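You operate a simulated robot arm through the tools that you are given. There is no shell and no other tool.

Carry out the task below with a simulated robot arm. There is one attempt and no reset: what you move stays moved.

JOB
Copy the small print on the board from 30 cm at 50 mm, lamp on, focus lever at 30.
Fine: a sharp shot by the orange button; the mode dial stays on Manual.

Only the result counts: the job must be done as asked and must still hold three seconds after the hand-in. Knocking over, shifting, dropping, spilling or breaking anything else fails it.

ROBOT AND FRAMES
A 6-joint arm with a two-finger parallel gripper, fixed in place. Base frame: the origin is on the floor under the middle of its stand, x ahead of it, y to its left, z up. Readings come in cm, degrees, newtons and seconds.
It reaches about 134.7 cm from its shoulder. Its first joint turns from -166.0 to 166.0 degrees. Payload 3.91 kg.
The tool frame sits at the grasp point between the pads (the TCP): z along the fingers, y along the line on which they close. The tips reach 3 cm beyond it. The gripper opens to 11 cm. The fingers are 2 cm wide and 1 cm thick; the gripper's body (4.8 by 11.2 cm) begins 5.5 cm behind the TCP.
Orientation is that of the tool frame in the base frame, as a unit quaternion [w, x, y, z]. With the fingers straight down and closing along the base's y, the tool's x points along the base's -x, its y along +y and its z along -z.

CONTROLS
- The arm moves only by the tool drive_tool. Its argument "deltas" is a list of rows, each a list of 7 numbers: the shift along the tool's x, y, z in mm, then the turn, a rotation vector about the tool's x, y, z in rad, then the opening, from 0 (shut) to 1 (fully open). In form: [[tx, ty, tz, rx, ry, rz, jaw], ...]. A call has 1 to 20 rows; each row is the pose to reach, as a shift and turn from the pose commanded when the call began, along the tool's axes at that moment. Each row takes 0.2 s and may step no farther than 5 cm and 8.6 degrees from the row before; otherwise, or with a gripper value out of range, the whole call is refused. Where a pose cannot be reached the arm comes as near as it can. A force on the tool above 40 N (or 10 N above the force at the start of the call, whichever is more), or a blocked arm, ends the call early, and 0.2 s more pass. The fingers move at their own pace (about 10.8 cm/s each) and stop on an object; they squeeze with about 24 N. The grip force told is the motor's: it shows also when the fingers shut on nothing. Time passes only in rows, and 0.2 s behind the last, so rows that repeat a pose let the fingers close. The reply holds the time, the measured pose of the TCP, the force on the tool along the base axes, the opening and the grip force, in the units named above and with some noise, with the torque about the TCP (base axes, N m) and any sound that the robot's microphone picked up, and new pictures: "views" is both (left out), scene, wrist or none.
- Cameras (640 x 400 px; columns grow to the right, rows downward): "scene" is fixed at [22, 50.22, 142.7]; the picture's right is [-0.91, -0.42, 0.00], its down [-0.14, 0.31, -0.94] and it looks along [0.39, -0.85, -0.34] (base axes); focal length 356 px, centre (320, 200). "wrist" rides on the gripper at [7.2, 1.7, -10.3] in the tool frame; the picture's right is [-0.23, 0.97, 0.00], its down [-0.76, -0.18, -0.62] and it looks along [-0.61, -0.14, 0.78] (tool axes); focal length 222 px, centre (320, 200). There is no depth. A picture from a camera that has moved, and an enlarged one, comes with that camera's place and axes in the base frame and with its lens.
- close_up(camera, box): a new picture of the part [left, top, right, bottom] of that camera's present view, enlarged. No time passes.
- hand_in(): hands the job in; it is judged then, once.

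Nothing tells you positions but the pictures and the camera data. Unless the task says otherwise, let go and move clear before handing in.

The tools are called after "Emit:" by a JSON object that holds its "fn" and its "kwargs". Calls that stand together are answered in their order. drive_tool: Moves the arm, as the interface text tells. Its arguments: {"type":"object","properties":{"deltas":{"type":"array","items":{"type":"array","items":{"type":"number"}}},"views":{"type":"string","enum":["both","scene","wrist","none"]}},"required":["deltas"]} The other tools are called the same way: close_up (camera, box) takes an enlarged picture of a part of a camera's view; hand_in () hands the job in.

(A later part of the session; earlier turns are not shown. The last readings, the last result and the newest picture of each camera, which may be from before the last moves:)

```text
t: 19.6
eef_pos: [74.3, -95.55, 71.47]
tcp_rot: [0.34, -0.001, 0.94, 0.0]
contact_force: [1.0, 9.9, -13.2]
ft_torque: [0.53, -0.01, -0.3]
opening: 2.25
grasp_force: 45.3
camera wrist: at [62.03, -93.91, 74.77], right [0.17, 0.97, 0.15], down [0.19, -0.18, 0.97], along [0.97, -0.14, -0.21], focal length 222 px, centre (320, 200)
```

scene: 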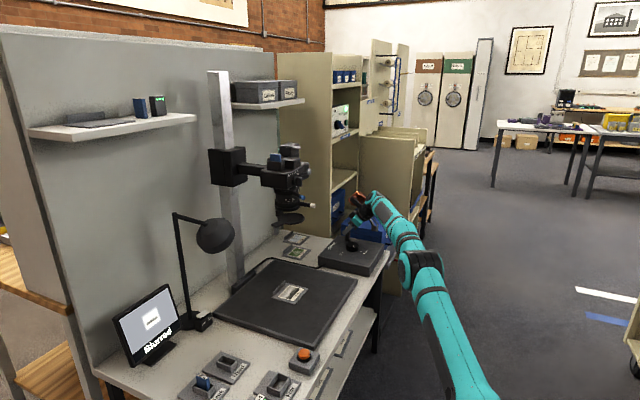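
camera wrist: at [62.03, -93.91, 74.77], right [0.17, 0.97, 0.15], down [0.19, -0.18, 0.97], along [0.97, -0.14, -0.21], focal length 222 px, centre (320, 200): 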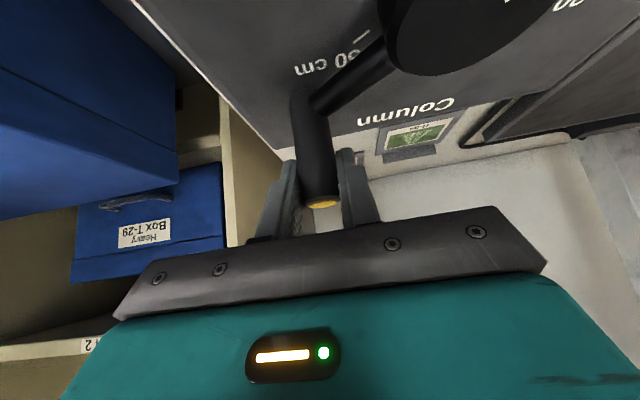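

The monitor now says "Blurred" and the handle is at about -50°. I'll continue the arc to about -86°.

Emit:
{"fn": "drive_tool", "kwargs": {"deltas": [[6.6, -6.9, -5.5, 0, 0, 0, 0.1], [12.9, -11.8, -10.8, 0, 0, 0, 0.1], [19.5, -15.9, -16.3, 0, 0, 0, 0.1], [26.4, -19, -22.1, 0, 0, 0, 0.1], [33.5, -21.1, -28.1, 0, 0, 0, 0.1], [40.7, -22.3, -34.1, 0, 0, 0, 0.1]], "views": "both"}}

```text
t: 20.4
eef_pos: [72.35, -96.77, 71.5]
tcp_rot: [0.341, -0.001, 0.94, 0.001]
contact_force: [-7.9, 26.7, -1.3]
ft_torque: [-0.29, -0.01, -0.16]
opening: 2.28
grasp_force: 45.0
stopped in row 3: the force on the tool passed its limit at 45 N (the readings are from after the stop); the commanded pose is now the measured one
camera wrist: at [60.15, -95.06, 74.79], right [0.17, 0.97, 0.15], down [0.19, -0.18, 0.97], along [0.97, -0.14, -0.21], focal length 222 px, centre (320, 200)
```

scene: 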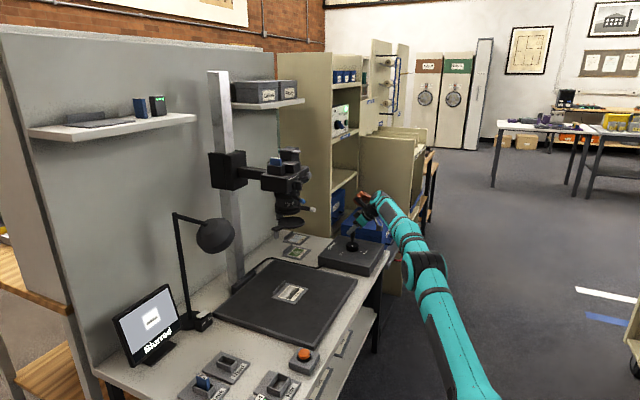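
wrist: 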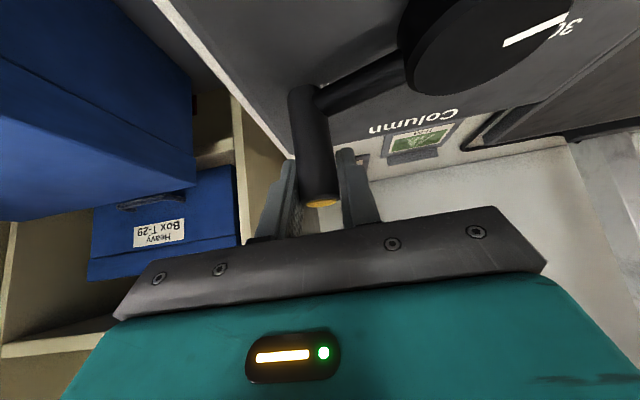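

Emit:
{"fn": "close_up", "kwargs": {"camera": "wrist", "box": [270, 0, 630, 220]}}

Emit:
{"fn": "close_up", "kwargs": {"camera": "scene", "box": [310, 210, 400, 280]}}

Emit:
{"fn": "close_up", "kwargs": {"camera": "scene", "box": [100, 270, 200, 370]}}

```text
1.78 times, centred on (450, 110) of wrist
camera zoom: at [60.15, -95.06, 74.79], right [0.17, 0.97, 0.15], down [0.19, -0.18, 0.97], along [0.97, -0.14, -0.21], focal length 395 px, centre (89, 360)
```

zoom: 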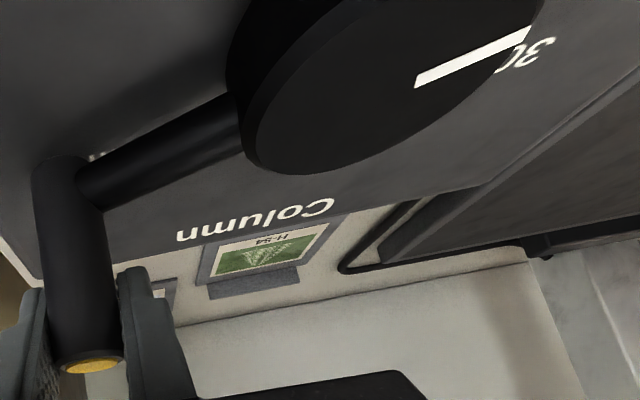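

```text
5.71 times, centred on (355, 245) of scene
camera zoom: at [22.0, 50.22, 142.7], right [-0.91, -0.42, 0.0], down [-0.14, 0.31, -0.94], along [0.39, -0.85, -0.34], focal length 2037 px, centre (120, -57)
```

zoom: 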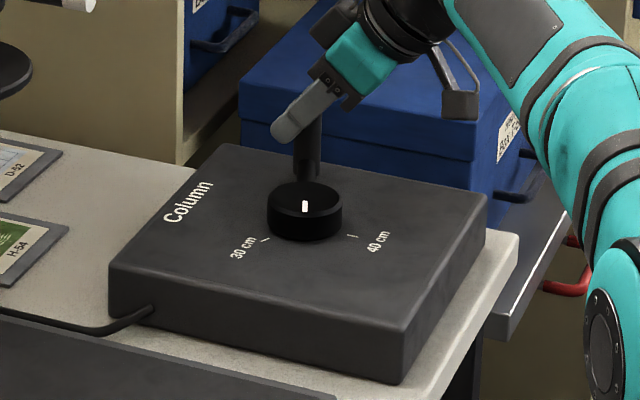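

```text
4.00 times, centred on (150, 320) of scene
camera zoom: at [22.0, 50.22, 142.7], right [-0.91, -0.42, 0.0], down [-0.14, 0.31, -0.94], along [0.39, -0.85, -0.34], focal length 1426 px, centre (1000, -280)
```

zoom: 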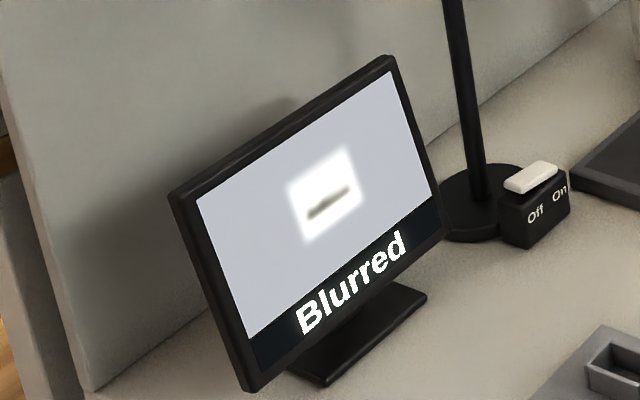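

The post slipped a little along the pads, and the pointer reads about 34 cm now. I'll release, rise, straighten the fingers to vertical and yaw 90° so that the fingers push squarely along the rest of the arc.

Emit:
{"fn": "drive_tool", "kwargs": {"deltas": [[0, 0, 0, 0, 0, 0, 0.5], [0, 0, 0, 0, 0, 0, 0.5], [0, 0, -40, 0, 0, 0, 0.5], [0, 0, -80, 0, 0, 0, 0.5], [0, 0, -120, 0, 0, 0, 0.5], [-15, 0.5, -116, 0, 0.14, 0, 0.5], [-30, 1, -112, 0, 0.28, 0, 0.5], [-45, 1.6, -108, 0, 0.42, 0, 0.5], [-60, 2.2, -104, 0, 0.56, 0, 0.5], [-75, 2.7, -101, 0, 0.697, 0, 0.5]], "views": "both"}}

```text
t: 22.6
eef_pos: [66.32, -90.5, 80.81]
tcp_rot: [0.053, -0.001, 0.999, 0.002]
contact_force: [0.4, 0.7, -0.4]
ft_torque: [0.02, 0.02, 0.02]
opening: 5.52
grasp_force: 0.0
out of reach, approached as far as the arm can: row 7, 8, 9, 10
camera wrist: at [58.06, -88.87, 90.33], right [0.22, 0.97, 0.03], down [0.69, -0.18, 0.7], along [0.69, -0.14, -0.71], focal length 222 px, centre (320, 200)
```

scene: 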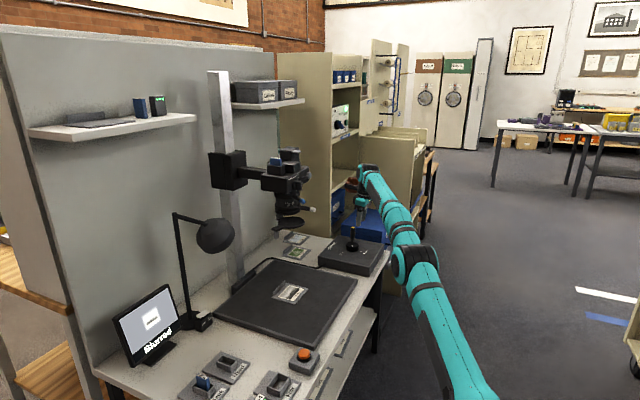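
wrist: 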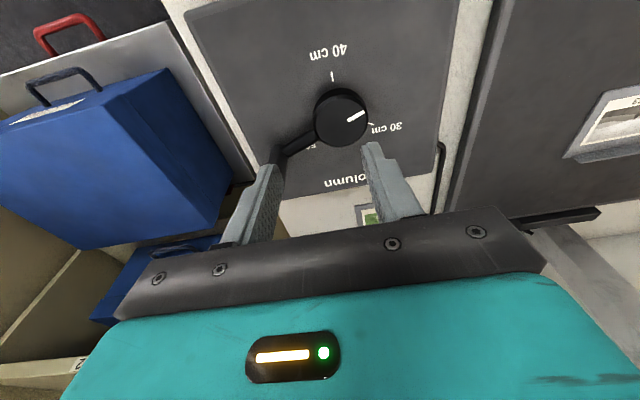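

Vertical fingers are out of reach there, so the approach must stay pitched outward. I'll check the pointer now that the knob is visible.

Emit:
{"fn": "close_up", "kwargs": {"camera": "wrist", "box": [270, 40, 420, 200]}}

Emit:
{"fn": "close_up", "kwargs": {"camera": "scene", "box": [310, 200, 400, 280]}}

```text
2.50 times, centred on (345, 120) of wrist
camera zoom: at [58.06, -88.87, 90.33], right [0.22, 0.97, 0.03], down [0.69, -0.18, 0.7], along [0.69, -0.14, -0.71], focal length 555 px, centre (258, 400)
```

zoom: 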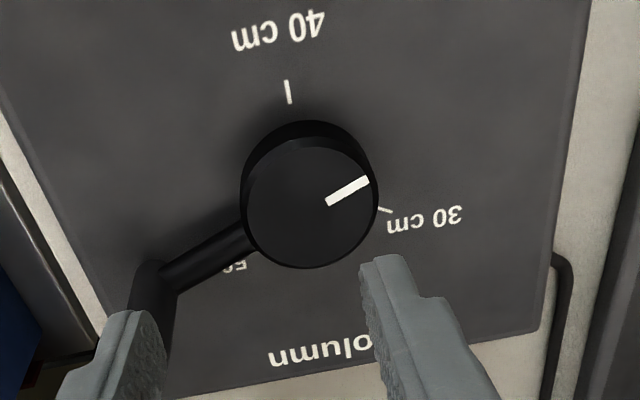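

```text
5.00 times, centred on (355, 240) of scene
camera zoom: at [22.0, 50.22, 142.7], right [-0.91, -0.42, 0.0], down [-0.14, 0.31, -0.94], along [0.39, -0.85, -0.34], focal length 1782 px, centre (145, 0)
```

zoom: 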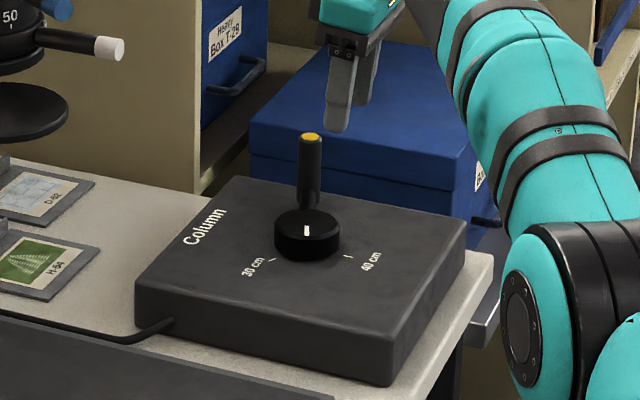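

Pointer is at about 106–108° (≈34 cm), post top at (71.9,-96.5). I'll do a small upward move first to check what pose the controller now uses as reference after the out-of-reach rows.

Emit:
{"fn": "drive_tool", "kwargs": {"deltas": [[0, 0, -20, 0, 0, 0, 0.5], [0, 0, -20, 0, 0, 0, 0.5]], "views": "none"}}

```text
t: 23.1
eef_pos: [66.17, -90.24, 83.01]
tcp_rot: [0.054, -0.002, 0.999, 0.0]
contact_force: [-0.2, -0.1, -0.4]
ft_torque: [0.0, -0.03, 0.02]
opening: 5.5
grasp_force: 0.2
```

Emit:
{"fn": "drive_tool", "kwargs": {"deltas": [[3, 5, -3, 0.052, -0.039, 0.122, 0.5], [6, 10, -6, 0.104, -0.077, 0.244, 0.5], [9, 15, -8, 0.156, -0.116, 0.366, 0.5], [10, 20, -10, 0.208, -0.155, 0.488, 0.5], [10, 20, -10, 0.259, -0.193, 0.609, 0.5], [10, 20, -10, 0.311, -0.232, 0.731, 0.5], [10, 20, -10, 0.363, -0.27, 0.853, 0.5], [0, 20, -10, 0.415, -0.309, 0.975, 0.5], [-13, 20, 0, 0.467, -0.348, 1.097, 0.5], [-26, 18, 10, 0.519, -0.386, 1.219, 0.5], [-39, 16, 20, 0.571, -0.425, 1.341, 0.5], [-52, 13, 30, 0.6226, -0.4637, 1.4624, 0.5]], "views": "both"}}

```text
t: 25.8
eef_pos: [71.66, -89.43, 80.79]
tcp_rot: [0.243, 0.664, 0.665, -0.24]
contact_force: [0.2, -0.1, 0.7]
ft_torque: [0.04, -0.04, 0.01]
opening: 5.51
grasp_force: 0.0
camera wrist: at [73.3, -77.15, 84.09], right [0.97, -0.17, 0.15], down [-0.18, -0.18, 0.97], along [-0.14, -0.97, -0.21], focal length 222 px, centre (320, 200)
```

scene: 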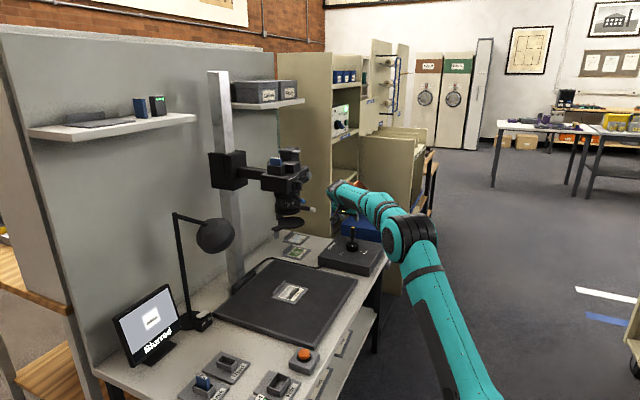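
wrist: 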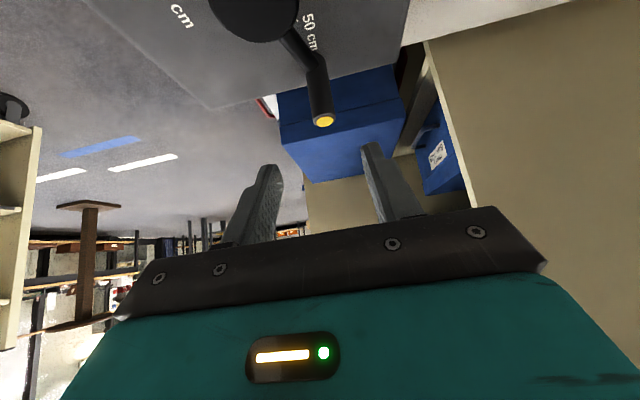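

The fingers are now yawed with the post between them. I'll advance along the finger direction and grip it again.

Emit:
{"fn": "drive_tool", "kwargs": {"deltas": [[3, 1, 30, 0, 0, 0, 0.5], [5, 2, 60, 0, 0, 0, 0.5], [7, 2.4, 90, 0, 0, 0, 0.5], [7, 2.4, 116, 0, 0, 0, 0.5], [7, 2.4, 116, 0, 0, 0, 0.3], [7, 2.4, 116, 0, 0, 0, 0.1], [7, 2.4, 116, 0, 0, 0, 0.1], [7, 2.4, 116, 0, 0, 0, 0.1]], "views": "both"}}

```text
t: 27.6
eef_pos: [72.11, -96.2, 71.37]
tcp_rot: [0.243, 0.664, 0.666, -0.24]
contact_force: [5.7, -3.8, 3.6]
ft_torque: [-0.16, 0.63, -0.13]
opening: 2.26
grasp_force: 45.0
camera wrist: at [73.71, -84.01, 74.69], right [0.97, -0.17, 0.15], down [-0.18, -0.18, 0.97], along [-0.14, -0.97, -0.21], focal length 222 px, centre (320, 200)
```

scene: 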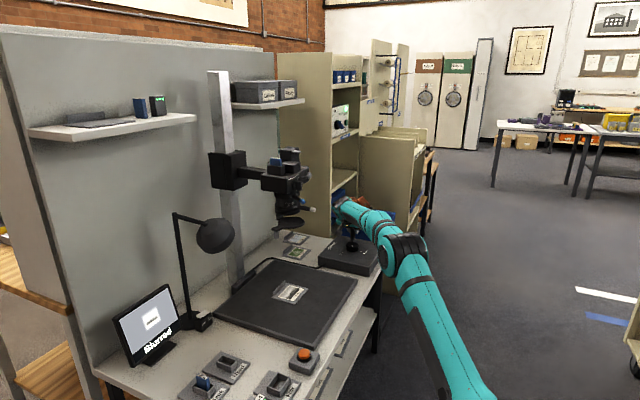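
wrist: 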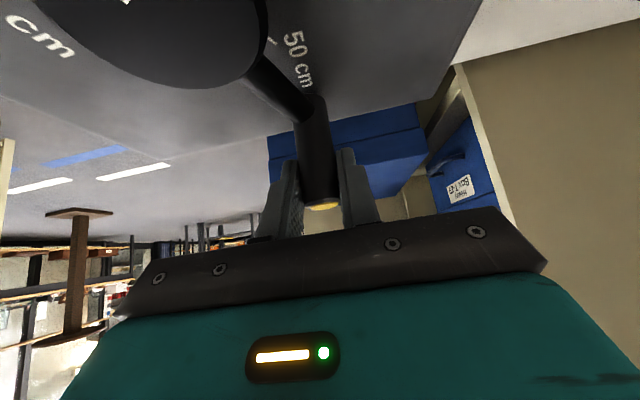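

The post is gripped at about -69°. I'll continue the arc to about -110°.

Emit:
{"fn": "drive_tool", "kwargs": {"deltas": [[-2, -8.2, 1.7, 0, 0, 0, 0.1], [-3.4, -17, 2.9, 0, 0, 0, 0.1], [-4.1, -25.8, 3.5, 0, 0, 0, 0.1], [-4.1, -34.8, 3.5, 0, 0, 0, 0.1], [-3.4, -43.6, 2.9, 0, 0, 0, 0.1], [-2, -52.4, 1.7, 0, 0, 0, 0.1], [-0.3, -59.4, 0.3, 0, 0, 0, 0.1]], "views": "both"}}

```text
t: 29.1
eef_pos: [66.06, -96.13, 71.35]
tcp_rot: [0.243, 0.663, 0.666, -0.24]
contact_force: [5.4, -2.3, 6.5]
ft_torque: [0.52, 0.3, -0.21]
opening: 2.27
grasp_force: 45.0
camera wrist: at [67.61, -84.04, 74.63], right [0.97, -0.17, 0.15], down [-0.18, -0.18, 0.97], along [-0.14, -0.97, -0.21], focal length 222 px, centre (320, 200)
```

scene: 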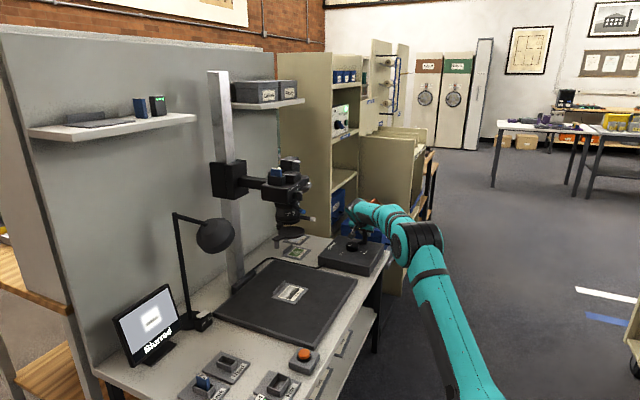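
wrist: 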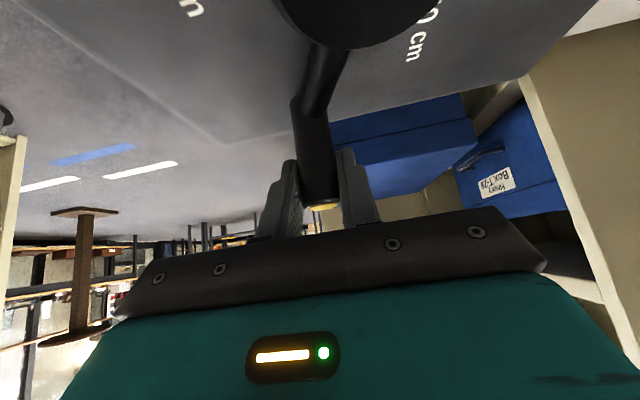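

Emit:
{"fn": "drive_tool", "kwargs": {"deltas": [[2.2, -6.9, -1.9, 0, 0, 0, 0.1], [4.8, -13.5, -4.1, 0, 0, 0, 0.1], [4.8, -13.5, -4.1, 0, 0, 0, 0.1]], "views": "both"}}

Emit:
{"fn": "close_up", "kwargs": {"camera": "scene", "box": [310, 210, 390, 270]}}

Emit:
{"fn": "close_up", "kwargs": {"camera": "scene", "box": [100, 270, 200, 370]}}

```text
t: 29.8
eef_pos: [65.04, -95.64, 71.4]
tcp_rot: [0.246, 0.662, 0.666, -0.24]
contact_force: [13.1, -14.7, -1.2]
ft_torque: [0.0, 0.5, -0.03]
opening: 2.29
grasp_force: 45.0
stopped in row 3: the force on the tool passed its limit at 56 N (the readings are from after the stop); the commanded pose is now the measured one
camera wrist: at [66.6, -83.54, 74.55], right [0.97, -0.17, 0.15], down [-0.18, -0.18, 0.97], along [-0.13, -0.97, -0.21], focal length 222 px, centre (320, 200)
```

scene: 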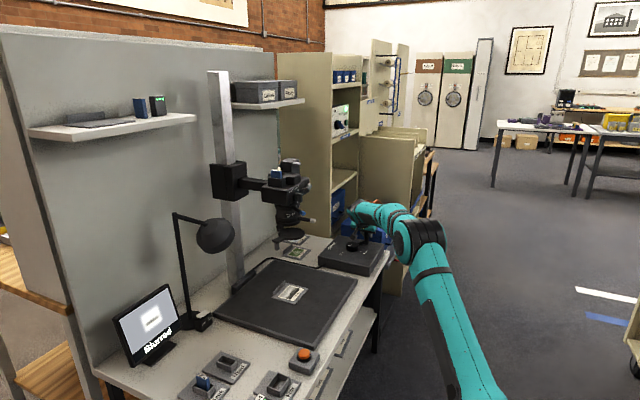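
wrist: 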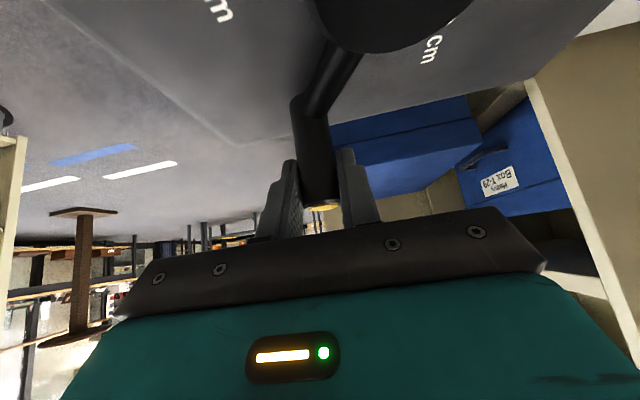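

```text
6.67 times, centred on (350, 240) of scene
camera zoom: at [22.0, 50.22, 142.7], right [-0.91, -0.42, 0.0], down [-0.14, 0.31, -0.94], along [0.39, -0.85, -0.34], focal length 2376 px, centre (120, -67)
```

zoom: 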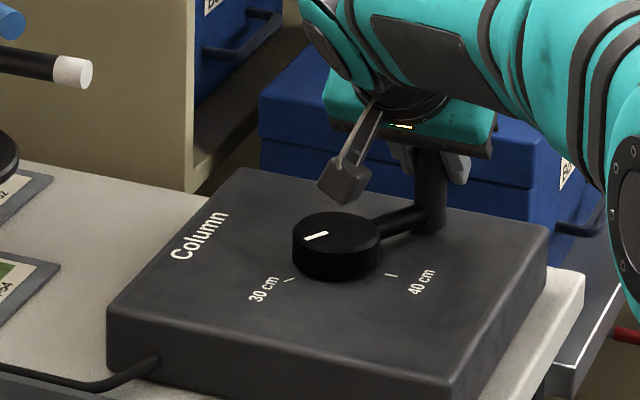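

```text
4.00 times, centred on (150, 320) of scene
camera zoom: at [22.0, 50.22, 142.7], right [-0.91, -0.42, 0.0], down [-0.14, 0.31, -0.94], along [0.39, -0.85, -0.34], focal length 1426 px, centre (1000, -280)
```

zoom: 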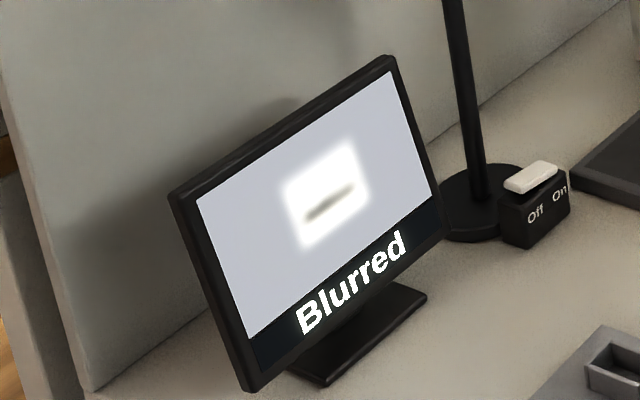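

The crank met a firm resistance right where the pointer lines up with the 30 tick (≈58–60°). I'll let go, back away, and check the scale.

Emit:
{"fn": "drive_tool", "kwargs": {"deltas": [[0, 0, 0, 0, 0, 0, 0.5], [0, 0, 0, 0, 0, 0, 0.5], [0, 0, -30, 0, 0, 0, 0.5], [0, 0, -60, 0, 0, 0, 0.5], [0, 0, -90, 0, 0, 0, 0.5], [0, 0, -130, 0, 0, 0, 0.5]], "views": "both"}}

Emit:
{"fn": "close_up", "kwargs": {"camera": "scene", "box": [310, 210, 390, 270]}}

Emit:
{"fn": "close_up", "kwargs": {"camera": "scene", "box": [200, 60, 340, 320]}}

```text
t: 31.2
eef_pos: [64.93, -87.29, 81.41]
tcp_rot: [0.246, 0.663, 0.665, -0.241]
contact_force: [-0.5, -0.2, -0.8]
ft_torque: [-0.04, -0.02, 0.03]
opening: 5.51
grasp_force: 0.0
camera wrist: at [66.49, -75.23, 84.73], right [0.97, -0.17, 0.15], down [-0.18, -0.18, 0.97], along [-0.14, -0.97, -0.21], focal length 222 px, centre (320, 200)
```

scene: 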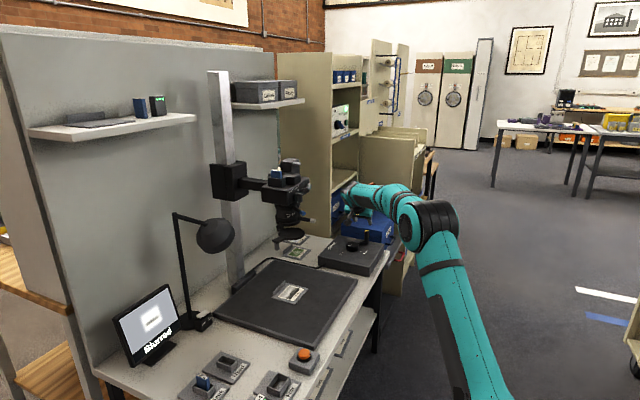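
wrist: 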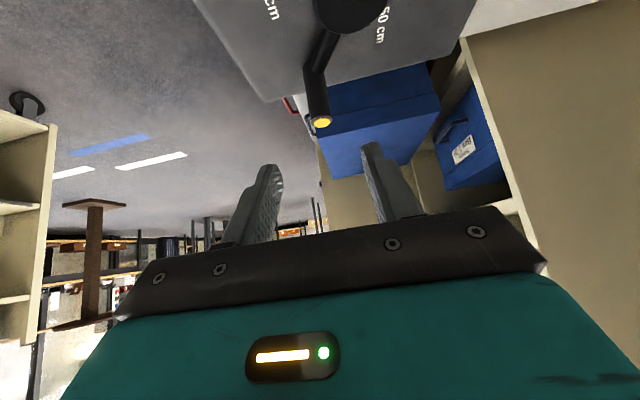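

```text
6.67 times, centred on (350, 240) of scene
camera zoom: at [22.0, 50.22, 142.7], right [-0.91, -0.42, 0.0], down [-0.14, 0.31, -0.94], along [0.39, -0.85, -0.34], focal length 2376 px, centre (120, -67)
```

zoom: 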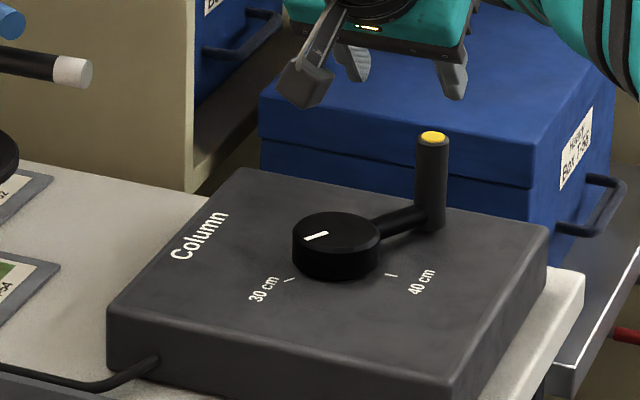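

```text
1.54 times, centred on (270, 190) of scene
camera zoom: at [22.0, 50.22, 142.7], right [-0.91, -0.42, 0.0], down [-0.14, 0.31, -0.94], along [0.39, -0.85, -0.34], focal length 548 px, centre (397, 215)
```

zoom: 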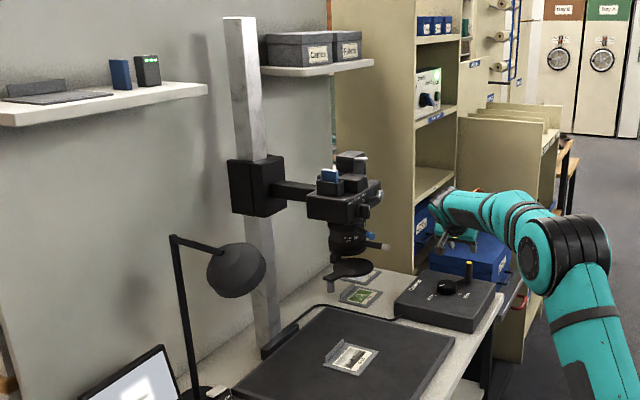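

Emit:
{"fn": "close_up", "kwargs": {"camera": "scene", "box": [338, 234, 370, 256]}}

Emit:
{"fn": "close_up", "kwargs": {"camera": "wrist", "box": [260, 0, 420, 140]}}

```text
16.00 times, centred on (354, 245) of scene
camera zoom: at [22.0, 50.22, 142.7], right [-0.91, -0.42, 0.0], down [-0.14, 0.31, -0.94], along [0.39, -0.85, -0.34], focal length 5703 px, centre (-224, -520)
```

zoom: 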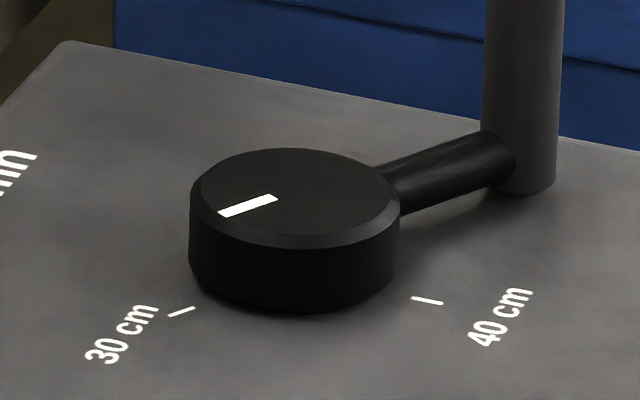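

```text
2.86 times, centred on (340, 70) of wrist
camera zoom: at [66.49, -75.23, 84.73], right [0.97, -0.17, 0.15], down [-0.18, -0.18, 0.97], along [-0.14, -0.97, -0.21], focal length 635 px, centre (263, 571)
```

zoom: 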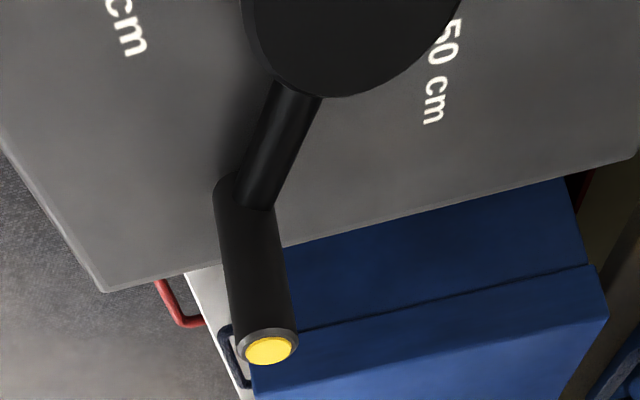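

Emit:
{"fn": "close_up", "kwargs": {"camera": "scene", "box": [344, 240, 360, 250]}}

Emit:
{"fn": "close_up", "kwargs": {"camera": "scene", "box": [338, 248, 354, 258]}}

```text
16.00 times, centred on (352, 245) of scene
camera zoom: at [22.0, 50.22, 142.7], right [-0.91, -0.42, 0.0], down [-0.14, 0.31, -0.94], along [0.39, -0.85, -0.34], focal length 5703 px, centre (-192, -520)
```

zoom: 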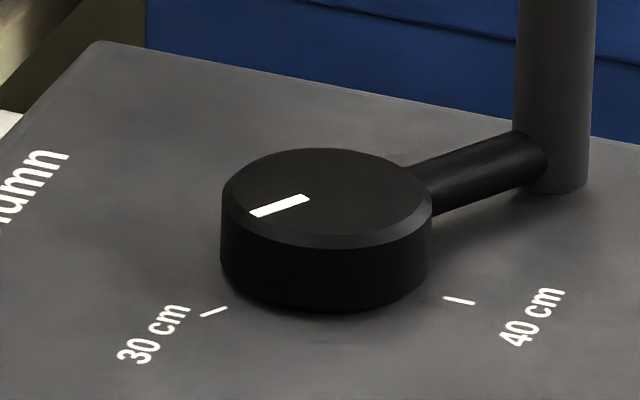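

```text
16.00 times, centred on (346, 253) of scene
camera zoom: at [22.0, 50.22, 142.7], right [-0.91, -0.42, 0.0], down [-0.14, 0.31, -0.94], along [0.39, -0.85, -0.34], focal length 5703 px, centre (-96, -648)
```

zoom: 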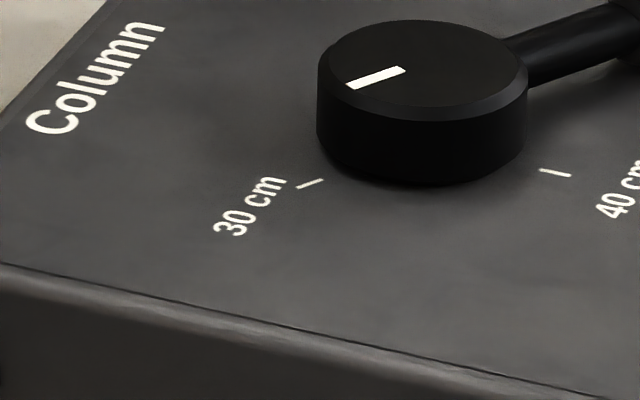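

The pointer is parallel with the 30 tick, so the column is at 30 cm. Next are the lens levers: the camera is now about 10 cm lower, with the white focus lever tip near (70,-50,95) and the blue zoom lever tip near (71.6,-45,99). I'll back off and face the lens with the wrist camera.

Emit:
{"fn": "drive_tool", "kwargs": {"deltas": [[14, -11, -29, -0.101, -0.023, -0.084, 0.5], [28, -22, -58, -0.201, -0.046, -0.169, 0.5], [43, -32, -87, -0.302, -0.069, -0.253, 0.5], [57, -43, -115, -0.403, -0.091, -0.338, 0.5], [71, -54, -144, -0.503, -0.114, -0.422, 0.5], [85, -65, -173, -0.604, -0.137, -0.507, 0.5], [99, -75, -202, -0.705, -0.16, -0.591, 0.5], [113, -86, -231, -0.805, -0.183, -0.676, 0.5], [128, -97, -260, -0.906, -0.206, -0.76, 0.5], [142, -108, -288, -1.007, -0.228, -0.845, 0.5], [156, -118, -317, -1.107, -0.251, -0.929, 0.5], [170, -129, -346, -1.208, -0.274, -1.0135, 0.5]], "views": "both"}}

```text
t: 33.8
eef_pos: [51.62, -51.91, 96.59]
tcp_rot: [0.503, -0.004, 0.864, 0.0]
contact_force: [-0.3, 0.4, -0.1]
ft_torque: [0.03, -0.03, 0.02]
opening: 5.51
grasp_force: 0.0
camera wrist: at [39.05, -50.32, 95.41], right [0.11, 0.98, 0.19], down [-0.16, -0.17, 0.97], along [0.98, -0.13, 0.14], focal length 222 px, centre (320, 200)
```

scene: 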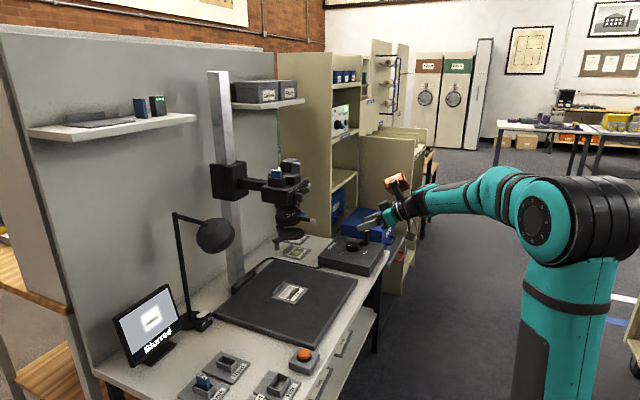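
wrist: 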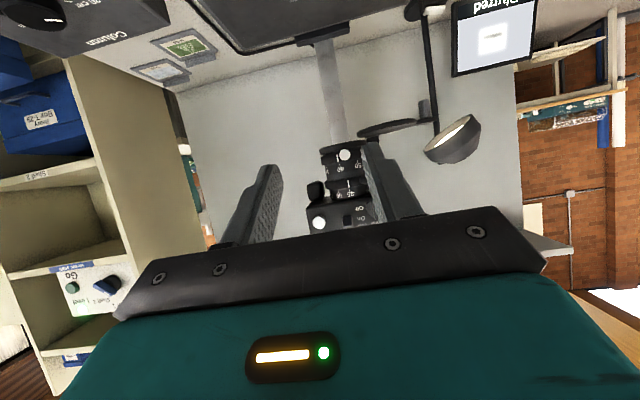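

Emit:
{"fn": "close_up", "kwargs": {"camera": "wrist", "box": [290, 100, 390, 230]}}

Emit:
{"fn": "close_up", "kwargs": {"camera": "scene", "box": [260, 150, 330, 250]}}

```text
3.08 times, centred on (340, 165) of wrist
camera zoom: at [39.05, -50.32, 95.41], right [0.11, 0.98, 0.19], down [-0.16, -0.17, 0.97], along [0.98, -0.13, 0.14], focal length 684 px, centre (258, 308)
```

zoom: 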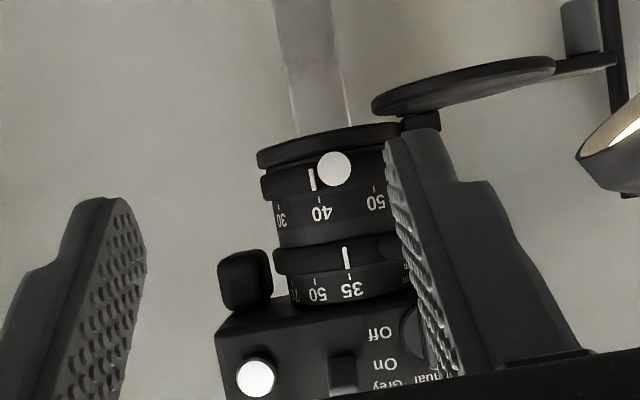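

```text
4.00 times, centred on (295, 200) of scene
camera zoom: at [22.0, 50.22, 142.7], right [-0.91, -0.42, 0.0], down [-0.14, 0.31, -0.94], along [0.39, -0.85, -0.34], focal length 1426 px, centre (420, 200)
```

zoom: 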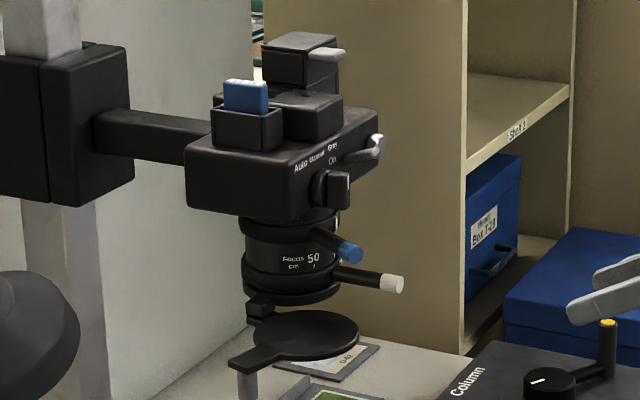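

Labels read 30/40/50 on the focus band (its line now at ≈40) and 35/50/70 on the zoom band (line at ≈35); both must turn towards -y. I'll line up with the white focus lever first, fingers nearly horizontal.

Emit:
{"fn": "drive_tool", "kwargs": {"deltas": [[-17, 7, 27, 0, -0.085, 0, 0.35], [-34, 14, 54, 0, -0.17, 0, 0.35], [-50, 20, 81, 0, -0.255, 0, 0.35], [-60, 20, 115, 0, -0.255, 0, 0.35]], "views": "both"}}

```text
t: 34.8
eef_pos: [64.72, -49.89, 95.98]
tcp_rot: [0.609, -0.003, 0.793, 0.0]
contact_force: [-1.1, 0.0, -0.6]
ft_torque: [-0.03, 0.03, -0.01]
opening: 3.87
grasp_force: 0.0
camera wrist: at [52.68, -48.33, 91.74], right [0.05, 0.98, 0.22], down [-0.4, -0.18, 0.9], along [0.91, -0.14, 0.39], focal length 222 px, centre (320, 200)
```

scene: 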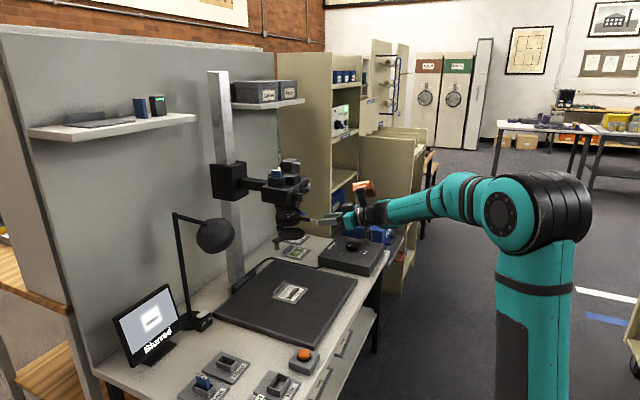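
wrist: 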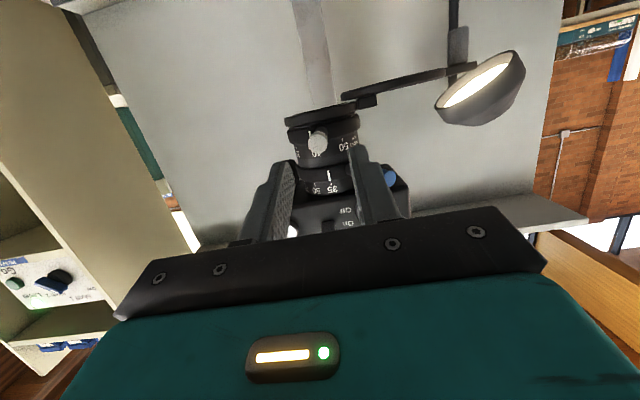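

Emit:
{"fn": "close_up", "kwargs": {"camera": "wrist", "box": [250, 90, 420, 240]}}

Emit:
{"fn": "close_up", "kwargs": {"camera": "scene", "box": [250, 160, 400, 260]}}

```text
2.67 times, centred on (335, 165) of wrist
camera zoom: at [52.68, -48.33, 91.74], right [0.05, 0.98, 0.22], down [-0.4, -0.18, 0.9], along [0.91, -0.14, 0.39], focal length 592 px, centre (280, 293)
```

zoom: 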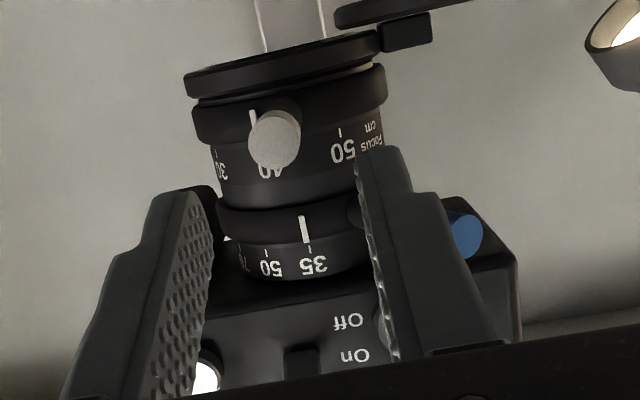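

```text
4.00 times, centred on (325, 210) of scene
camera zoom: at [22.0, 50.22, 142.7], right [-0.91, -0.42, 0.0], down [-0.14, 0.31, -0.94], along [0.39, -0.85, -0.34], focal length 1426 px, centre (300, 160)
```

zoom: 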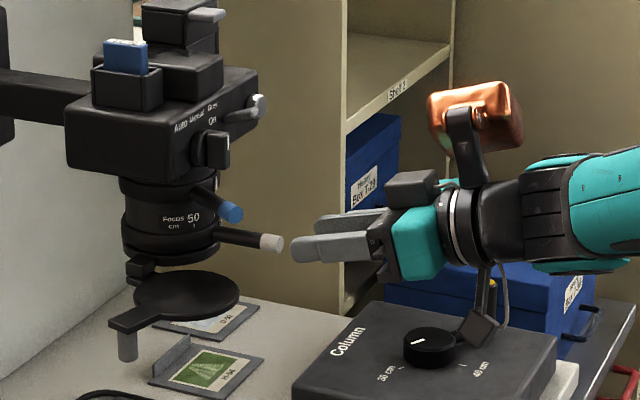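

The white lever (y≈-50, z≈94.4) is centred between the fingers. I'll advance and close on it.

Emit:
{"fn": "drive_tool", "kwargs": {"deltas": [[0, -1, 21, 0, 0, 0, 0.35], [0, -1, 42, 0, 0, 0, 0.35], [0, -1, 62, 0, 0, 0, 0.35], [0, -1, 62, 0, 0, 0, 0.2], [0, -1, 62, 0, 0, 0, 0.05], [0, -1, 62, 0, 0, 0, 0.05]], "views": "both"}}

Emit:
{"fn": "close_up", "kwargs": {"camera": "scene", "box": [250, 160, 400, 260]}}

Emit:
{"fn": "close_up", "kwargs": {"camera": "wrist", "box": [220, 60, 420, 240]}}

```text
t: 36.2
eef_pos: [70.83, -49.96, 94.47]
tcp_rot: [0.608, -0.003, 0.794, 0.0]
contact_force: [2.9, -3.3, 1.6]
ft_torque: [-0.04, 0.05, -0.37]
opening: 1.32
grasp_force: 44.8
camera wrist: at [58.82, -48.44, 90.13], right [0.05, 0.97, 0.22], down [-0.4, -0.18, 0.9], along [0.91, -0.14, 0.38], focal length 222 px, centre (320, 200)
```

scene: 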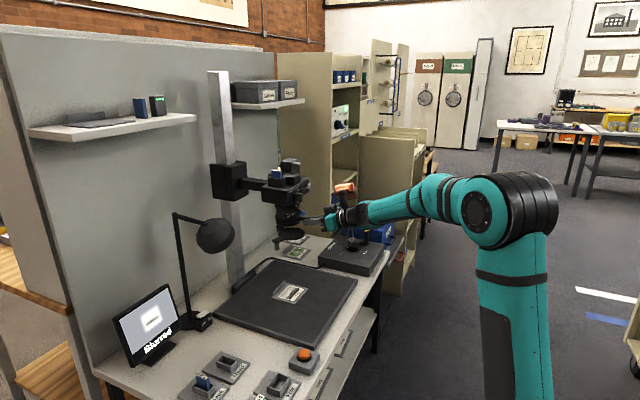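
wrist: 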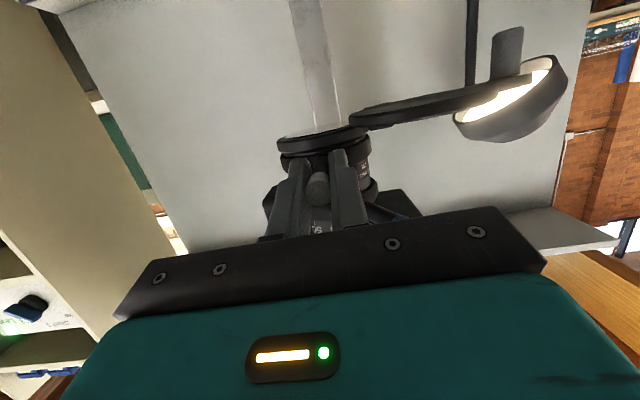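

```text
4.00 times, centred on (325, 210) of scene
camera zoom: at [22.0, 50.22, 142.7], right [-0.91, -0.42, 0.0], down [-0.14, 0.31, -0.94], along [0.39, -0.85, -0.34], focal length 1426 px, centre (300, 160)
```

zoom: 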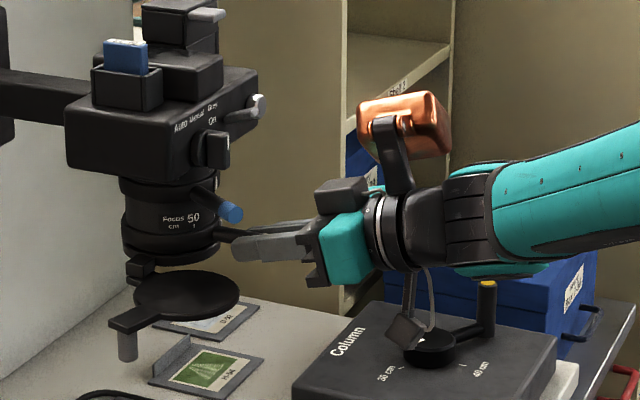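

```text
2.22 times, centred on (320, 150) of wrist
camera zoom: at [58.82, -48.44, 90.13], right [0.05, 0.97, 0.22], down [-0.4, -0.18, 0.9], along [0.91, -0.14, 0.38], focal length 494 px, centre (320, 311)
```

zoom: 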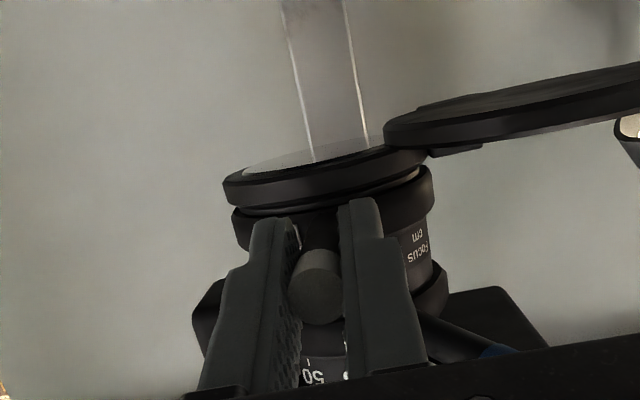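

The focus lever stem is gripped. I'll swing it 20° towards -y around the lens axis, turning the gripper with it, and check the forces.

Emit:
{"fn": "drive_tool", "kwargs": {"deltas": [[-0.1, -7.6, 0.3, -0.0843, 0, -0.0226, 0.05], [-0.3, -15.1, 1.3, -0.1686, 0, -0.0452, 0.05], [-0.8, -22.4, 2.9, -0.2529, 0, -0.0678, 0.05], [-1.4, -29.7, 5.0, -0.3372, 0, -0.0904, 0.05]], "views": "both"}}

Emit:
{"fn": "close_up", "kwargs": {"camera": "wrist", "box": [220, 60, 420, 240]}}

```text
t: 37.2
eef_pos: [71.23, -53.08, 94.51]
tcp_rot: [0.599, -0.141, 0.781, 0.106]
contact_force: [12.8, -19.5, -5.8]
ft_torque: [0.01, -0.18, -2.1]
opening: 1.43
grasp_force: 45.3
camera wrist: at [59.43, -55.64, 90.2], right [-0.28, 0.93, 0.22], down [-0.32, -0.3, 0.9], along [0.91, 0.18, 0.38], focal length 222 px, centre (320, 200)
```

scene: 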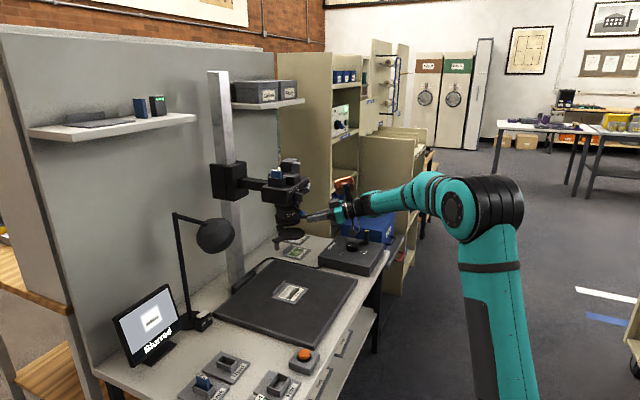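
wrist: 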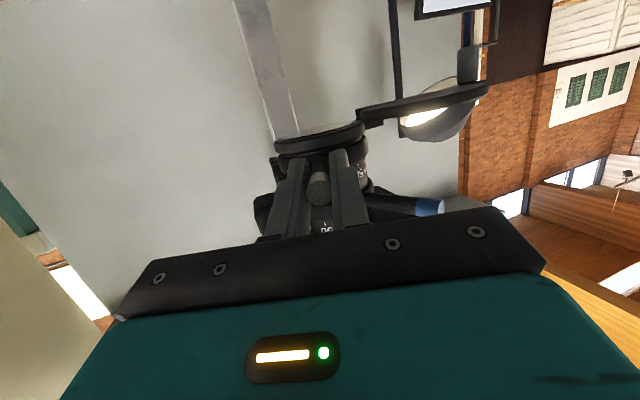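

```text
2.22 times, centred on (320, 150) of wrist
camera zoom: at [59.43, -55.64, 90.2], right [-0.28, 0.93, 0.22], down [-0.32, -0.3, 0.9], along [0.91, 0.18, 0.38], focal length 494 px, centre (320, 311)
```

zoom: 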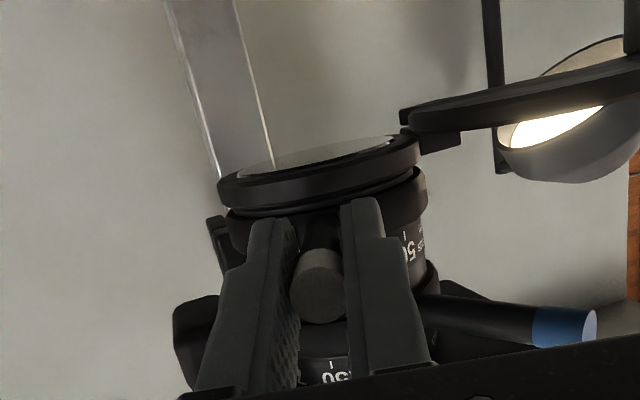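

The force pattern shows the lens axis is about 1.3 cm farther in x than assumed. I'll continue with the corrected axis (80.8,-50) to about 30° and check.

Emit:
{"fn": "drive_tool", "kwargs": {"deltas": [[0.2, -8.1, -0.7, -0.0337, 0, -0.009, 0.05], [0.1, -13.2, -0.4, -0.0843, 0, -0.0226, 0.05], [-0.2, -22, 0.7, -0.1686, 0, -0.0452, 0.05]], "views": "both"}}

Emit:
{"fn": "close_up", "kwargs": {"camera": "wrist", "box": [220, 60, 420, 240]}}

Emit:
{"fn": "close_up", "kwargs": {"camera": "scene", "box": [100, 270, 200, 370]}}

```text
t: 38.0
eef_pos: [72.03, -54.87, 94.73]
tcp_rot: [0.587, -0.209, 0.766, 0.158]
contact_force: [2.1, 2.6, -8.7]
ft_torque: [0.39, -0.58, 0.04]
opening: 1.35
grasp_force: 45.2
camera wrist: at [60.91, -59.52, 90.36], right [-0.44, 0.87, 0.22], down [-0.26, -0.36, 0.9], along [0.86, 0.34, 0.38], focal length 222 px, centre (320, 200)
```

scene: 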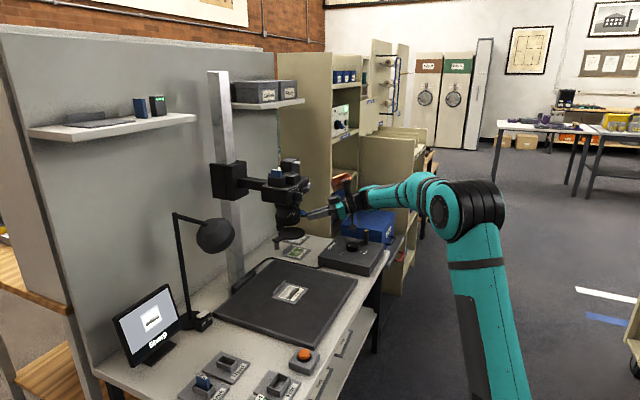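
wrist: 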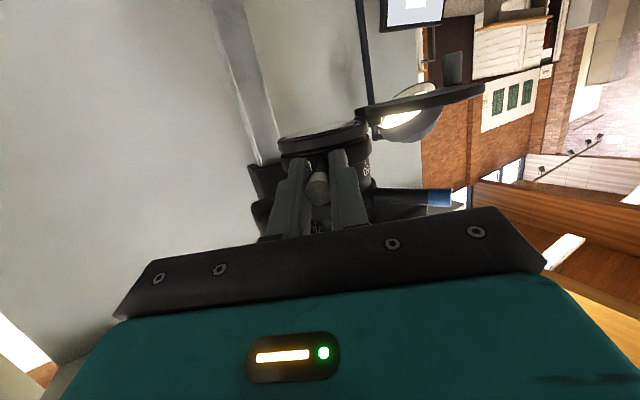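

```text
2.22 times, centred on (320, 150) of wrist
camera zoom: at [60.91, -59.52, 90.36], right [-0.44, 0.87, 0.22], down [-0.26, -0.36, 0.9], along [0.86, 0.34, 0.38], focal length 494 px, centre (320, 311)
```

zoom: 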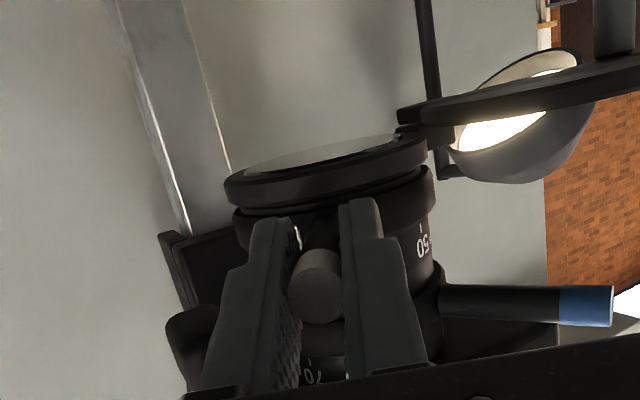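

```text
4.00 times, centred on (150, 320) of scene
camera zoom: at [22.0, 50.22, 142.7], right [-0.91, -0.42, 0.0], down [-0.14, 0.31, -0.94], along [0.39, -0.85, -0.34], focal length 1426 px, centre (1000, -280)
```

zoom: 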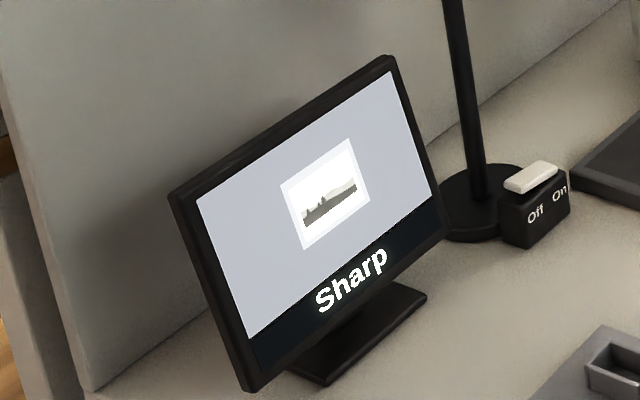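

The monitor now says "Sharp" at about 30° of swing. I'll release and back off a little to read the focus scale exactly.

Emit:
{"fn": "drive_tool", "kwargs": {"deltas": [[0, 0, 0, 0, 0, 0, 0.35], [0, 0, 0, 0, 0, 0, 0.35], [0, 0, -30, 0, 0, 0, 0.35], [0, 0, -60, 0, 0, 0, 0.35]], "views": "wrist"}}

Emit:
{"fn": "close_up", "kwargs": {"camera": "wrist", "box": [240, 80, 420, 240]}}

```text
t: 39.0
eef_pos: [66.97, -57.93, 96.34]
tcp_rot: [0.587, -0.209, 0.766, 0.158]
contact_force: [-0.7, 0.1, -0.2]
ft_torque: [0.0, 0.01, -0.01]
opening: 3.86
grasp_force: 0.0
camera wrist: at [55.82, -62.59, 92.04], right [-0.44, 0.87, 0.22], down [-0.26, -0.35, 0.9], along [0.86, 0.34, 0.38], focal length 222 px, centre (320, 200)
```

wrist: 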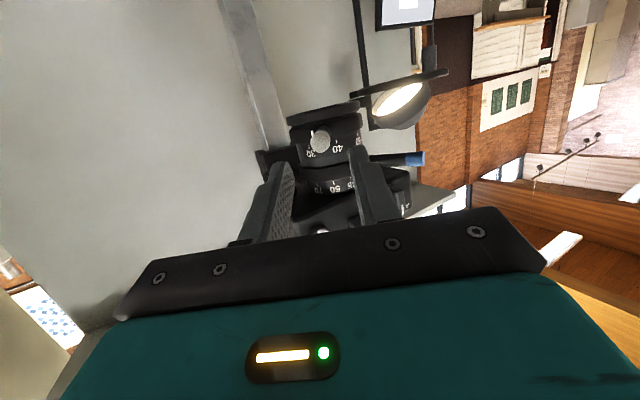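

```text
2.50 times, centred on (330, 160) of wrist
camera zoom: at [55.82, -62.59, 92.04], right [-0.44, 0.87, 0.22], down [-0.26, -0.35, 0.9], along [0.86, 0.34, 0.38], focal length 555 px, centre (295, 300)
```

zoom: 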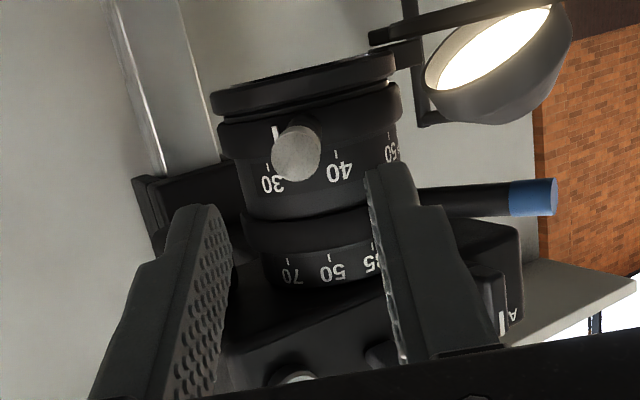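

Emit:
{"fn": "close_up", "kwargs": {"camera": "wrist", "box": [296, 115, 360, 165]}}

Emit:
{"fn": "close_up", "kwargs": {"camera": "wrist", "box": [296, 115, 336, 145]}}

```text
8.00 times, centred on (328, 140) of wrist
camera zoom: at [55.82, -62.59, 92.04], right [-0.44, 0.87, 0.22], down [-0.26, -0.35, 0.9], along [0.86, 0.34, 0.38], focal length 1777 px, centre (256, 680)
```

zoom: 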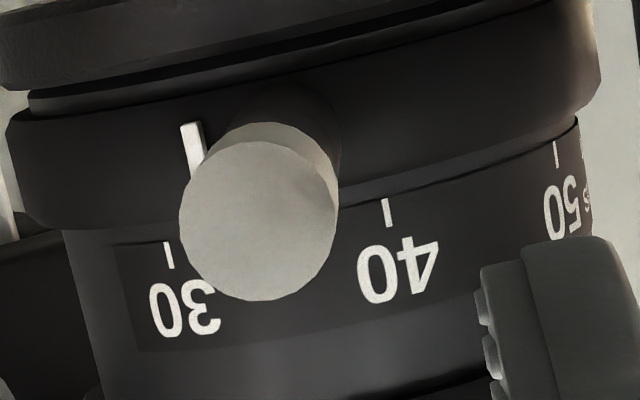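

```text
13.33 times, centred on (316, 130) of wrist
camera zoom: at [55.82, -62.59, 92.04], right [-0.44, 0.87, 0.22], down [-0.26, -0.35, 0.9], along [0.86, 0.34, 0.38], focal length 2962 px, centre (373, 1133)
```

zoom: 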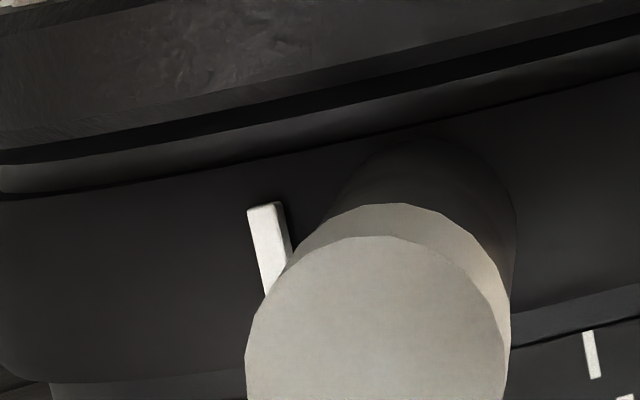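

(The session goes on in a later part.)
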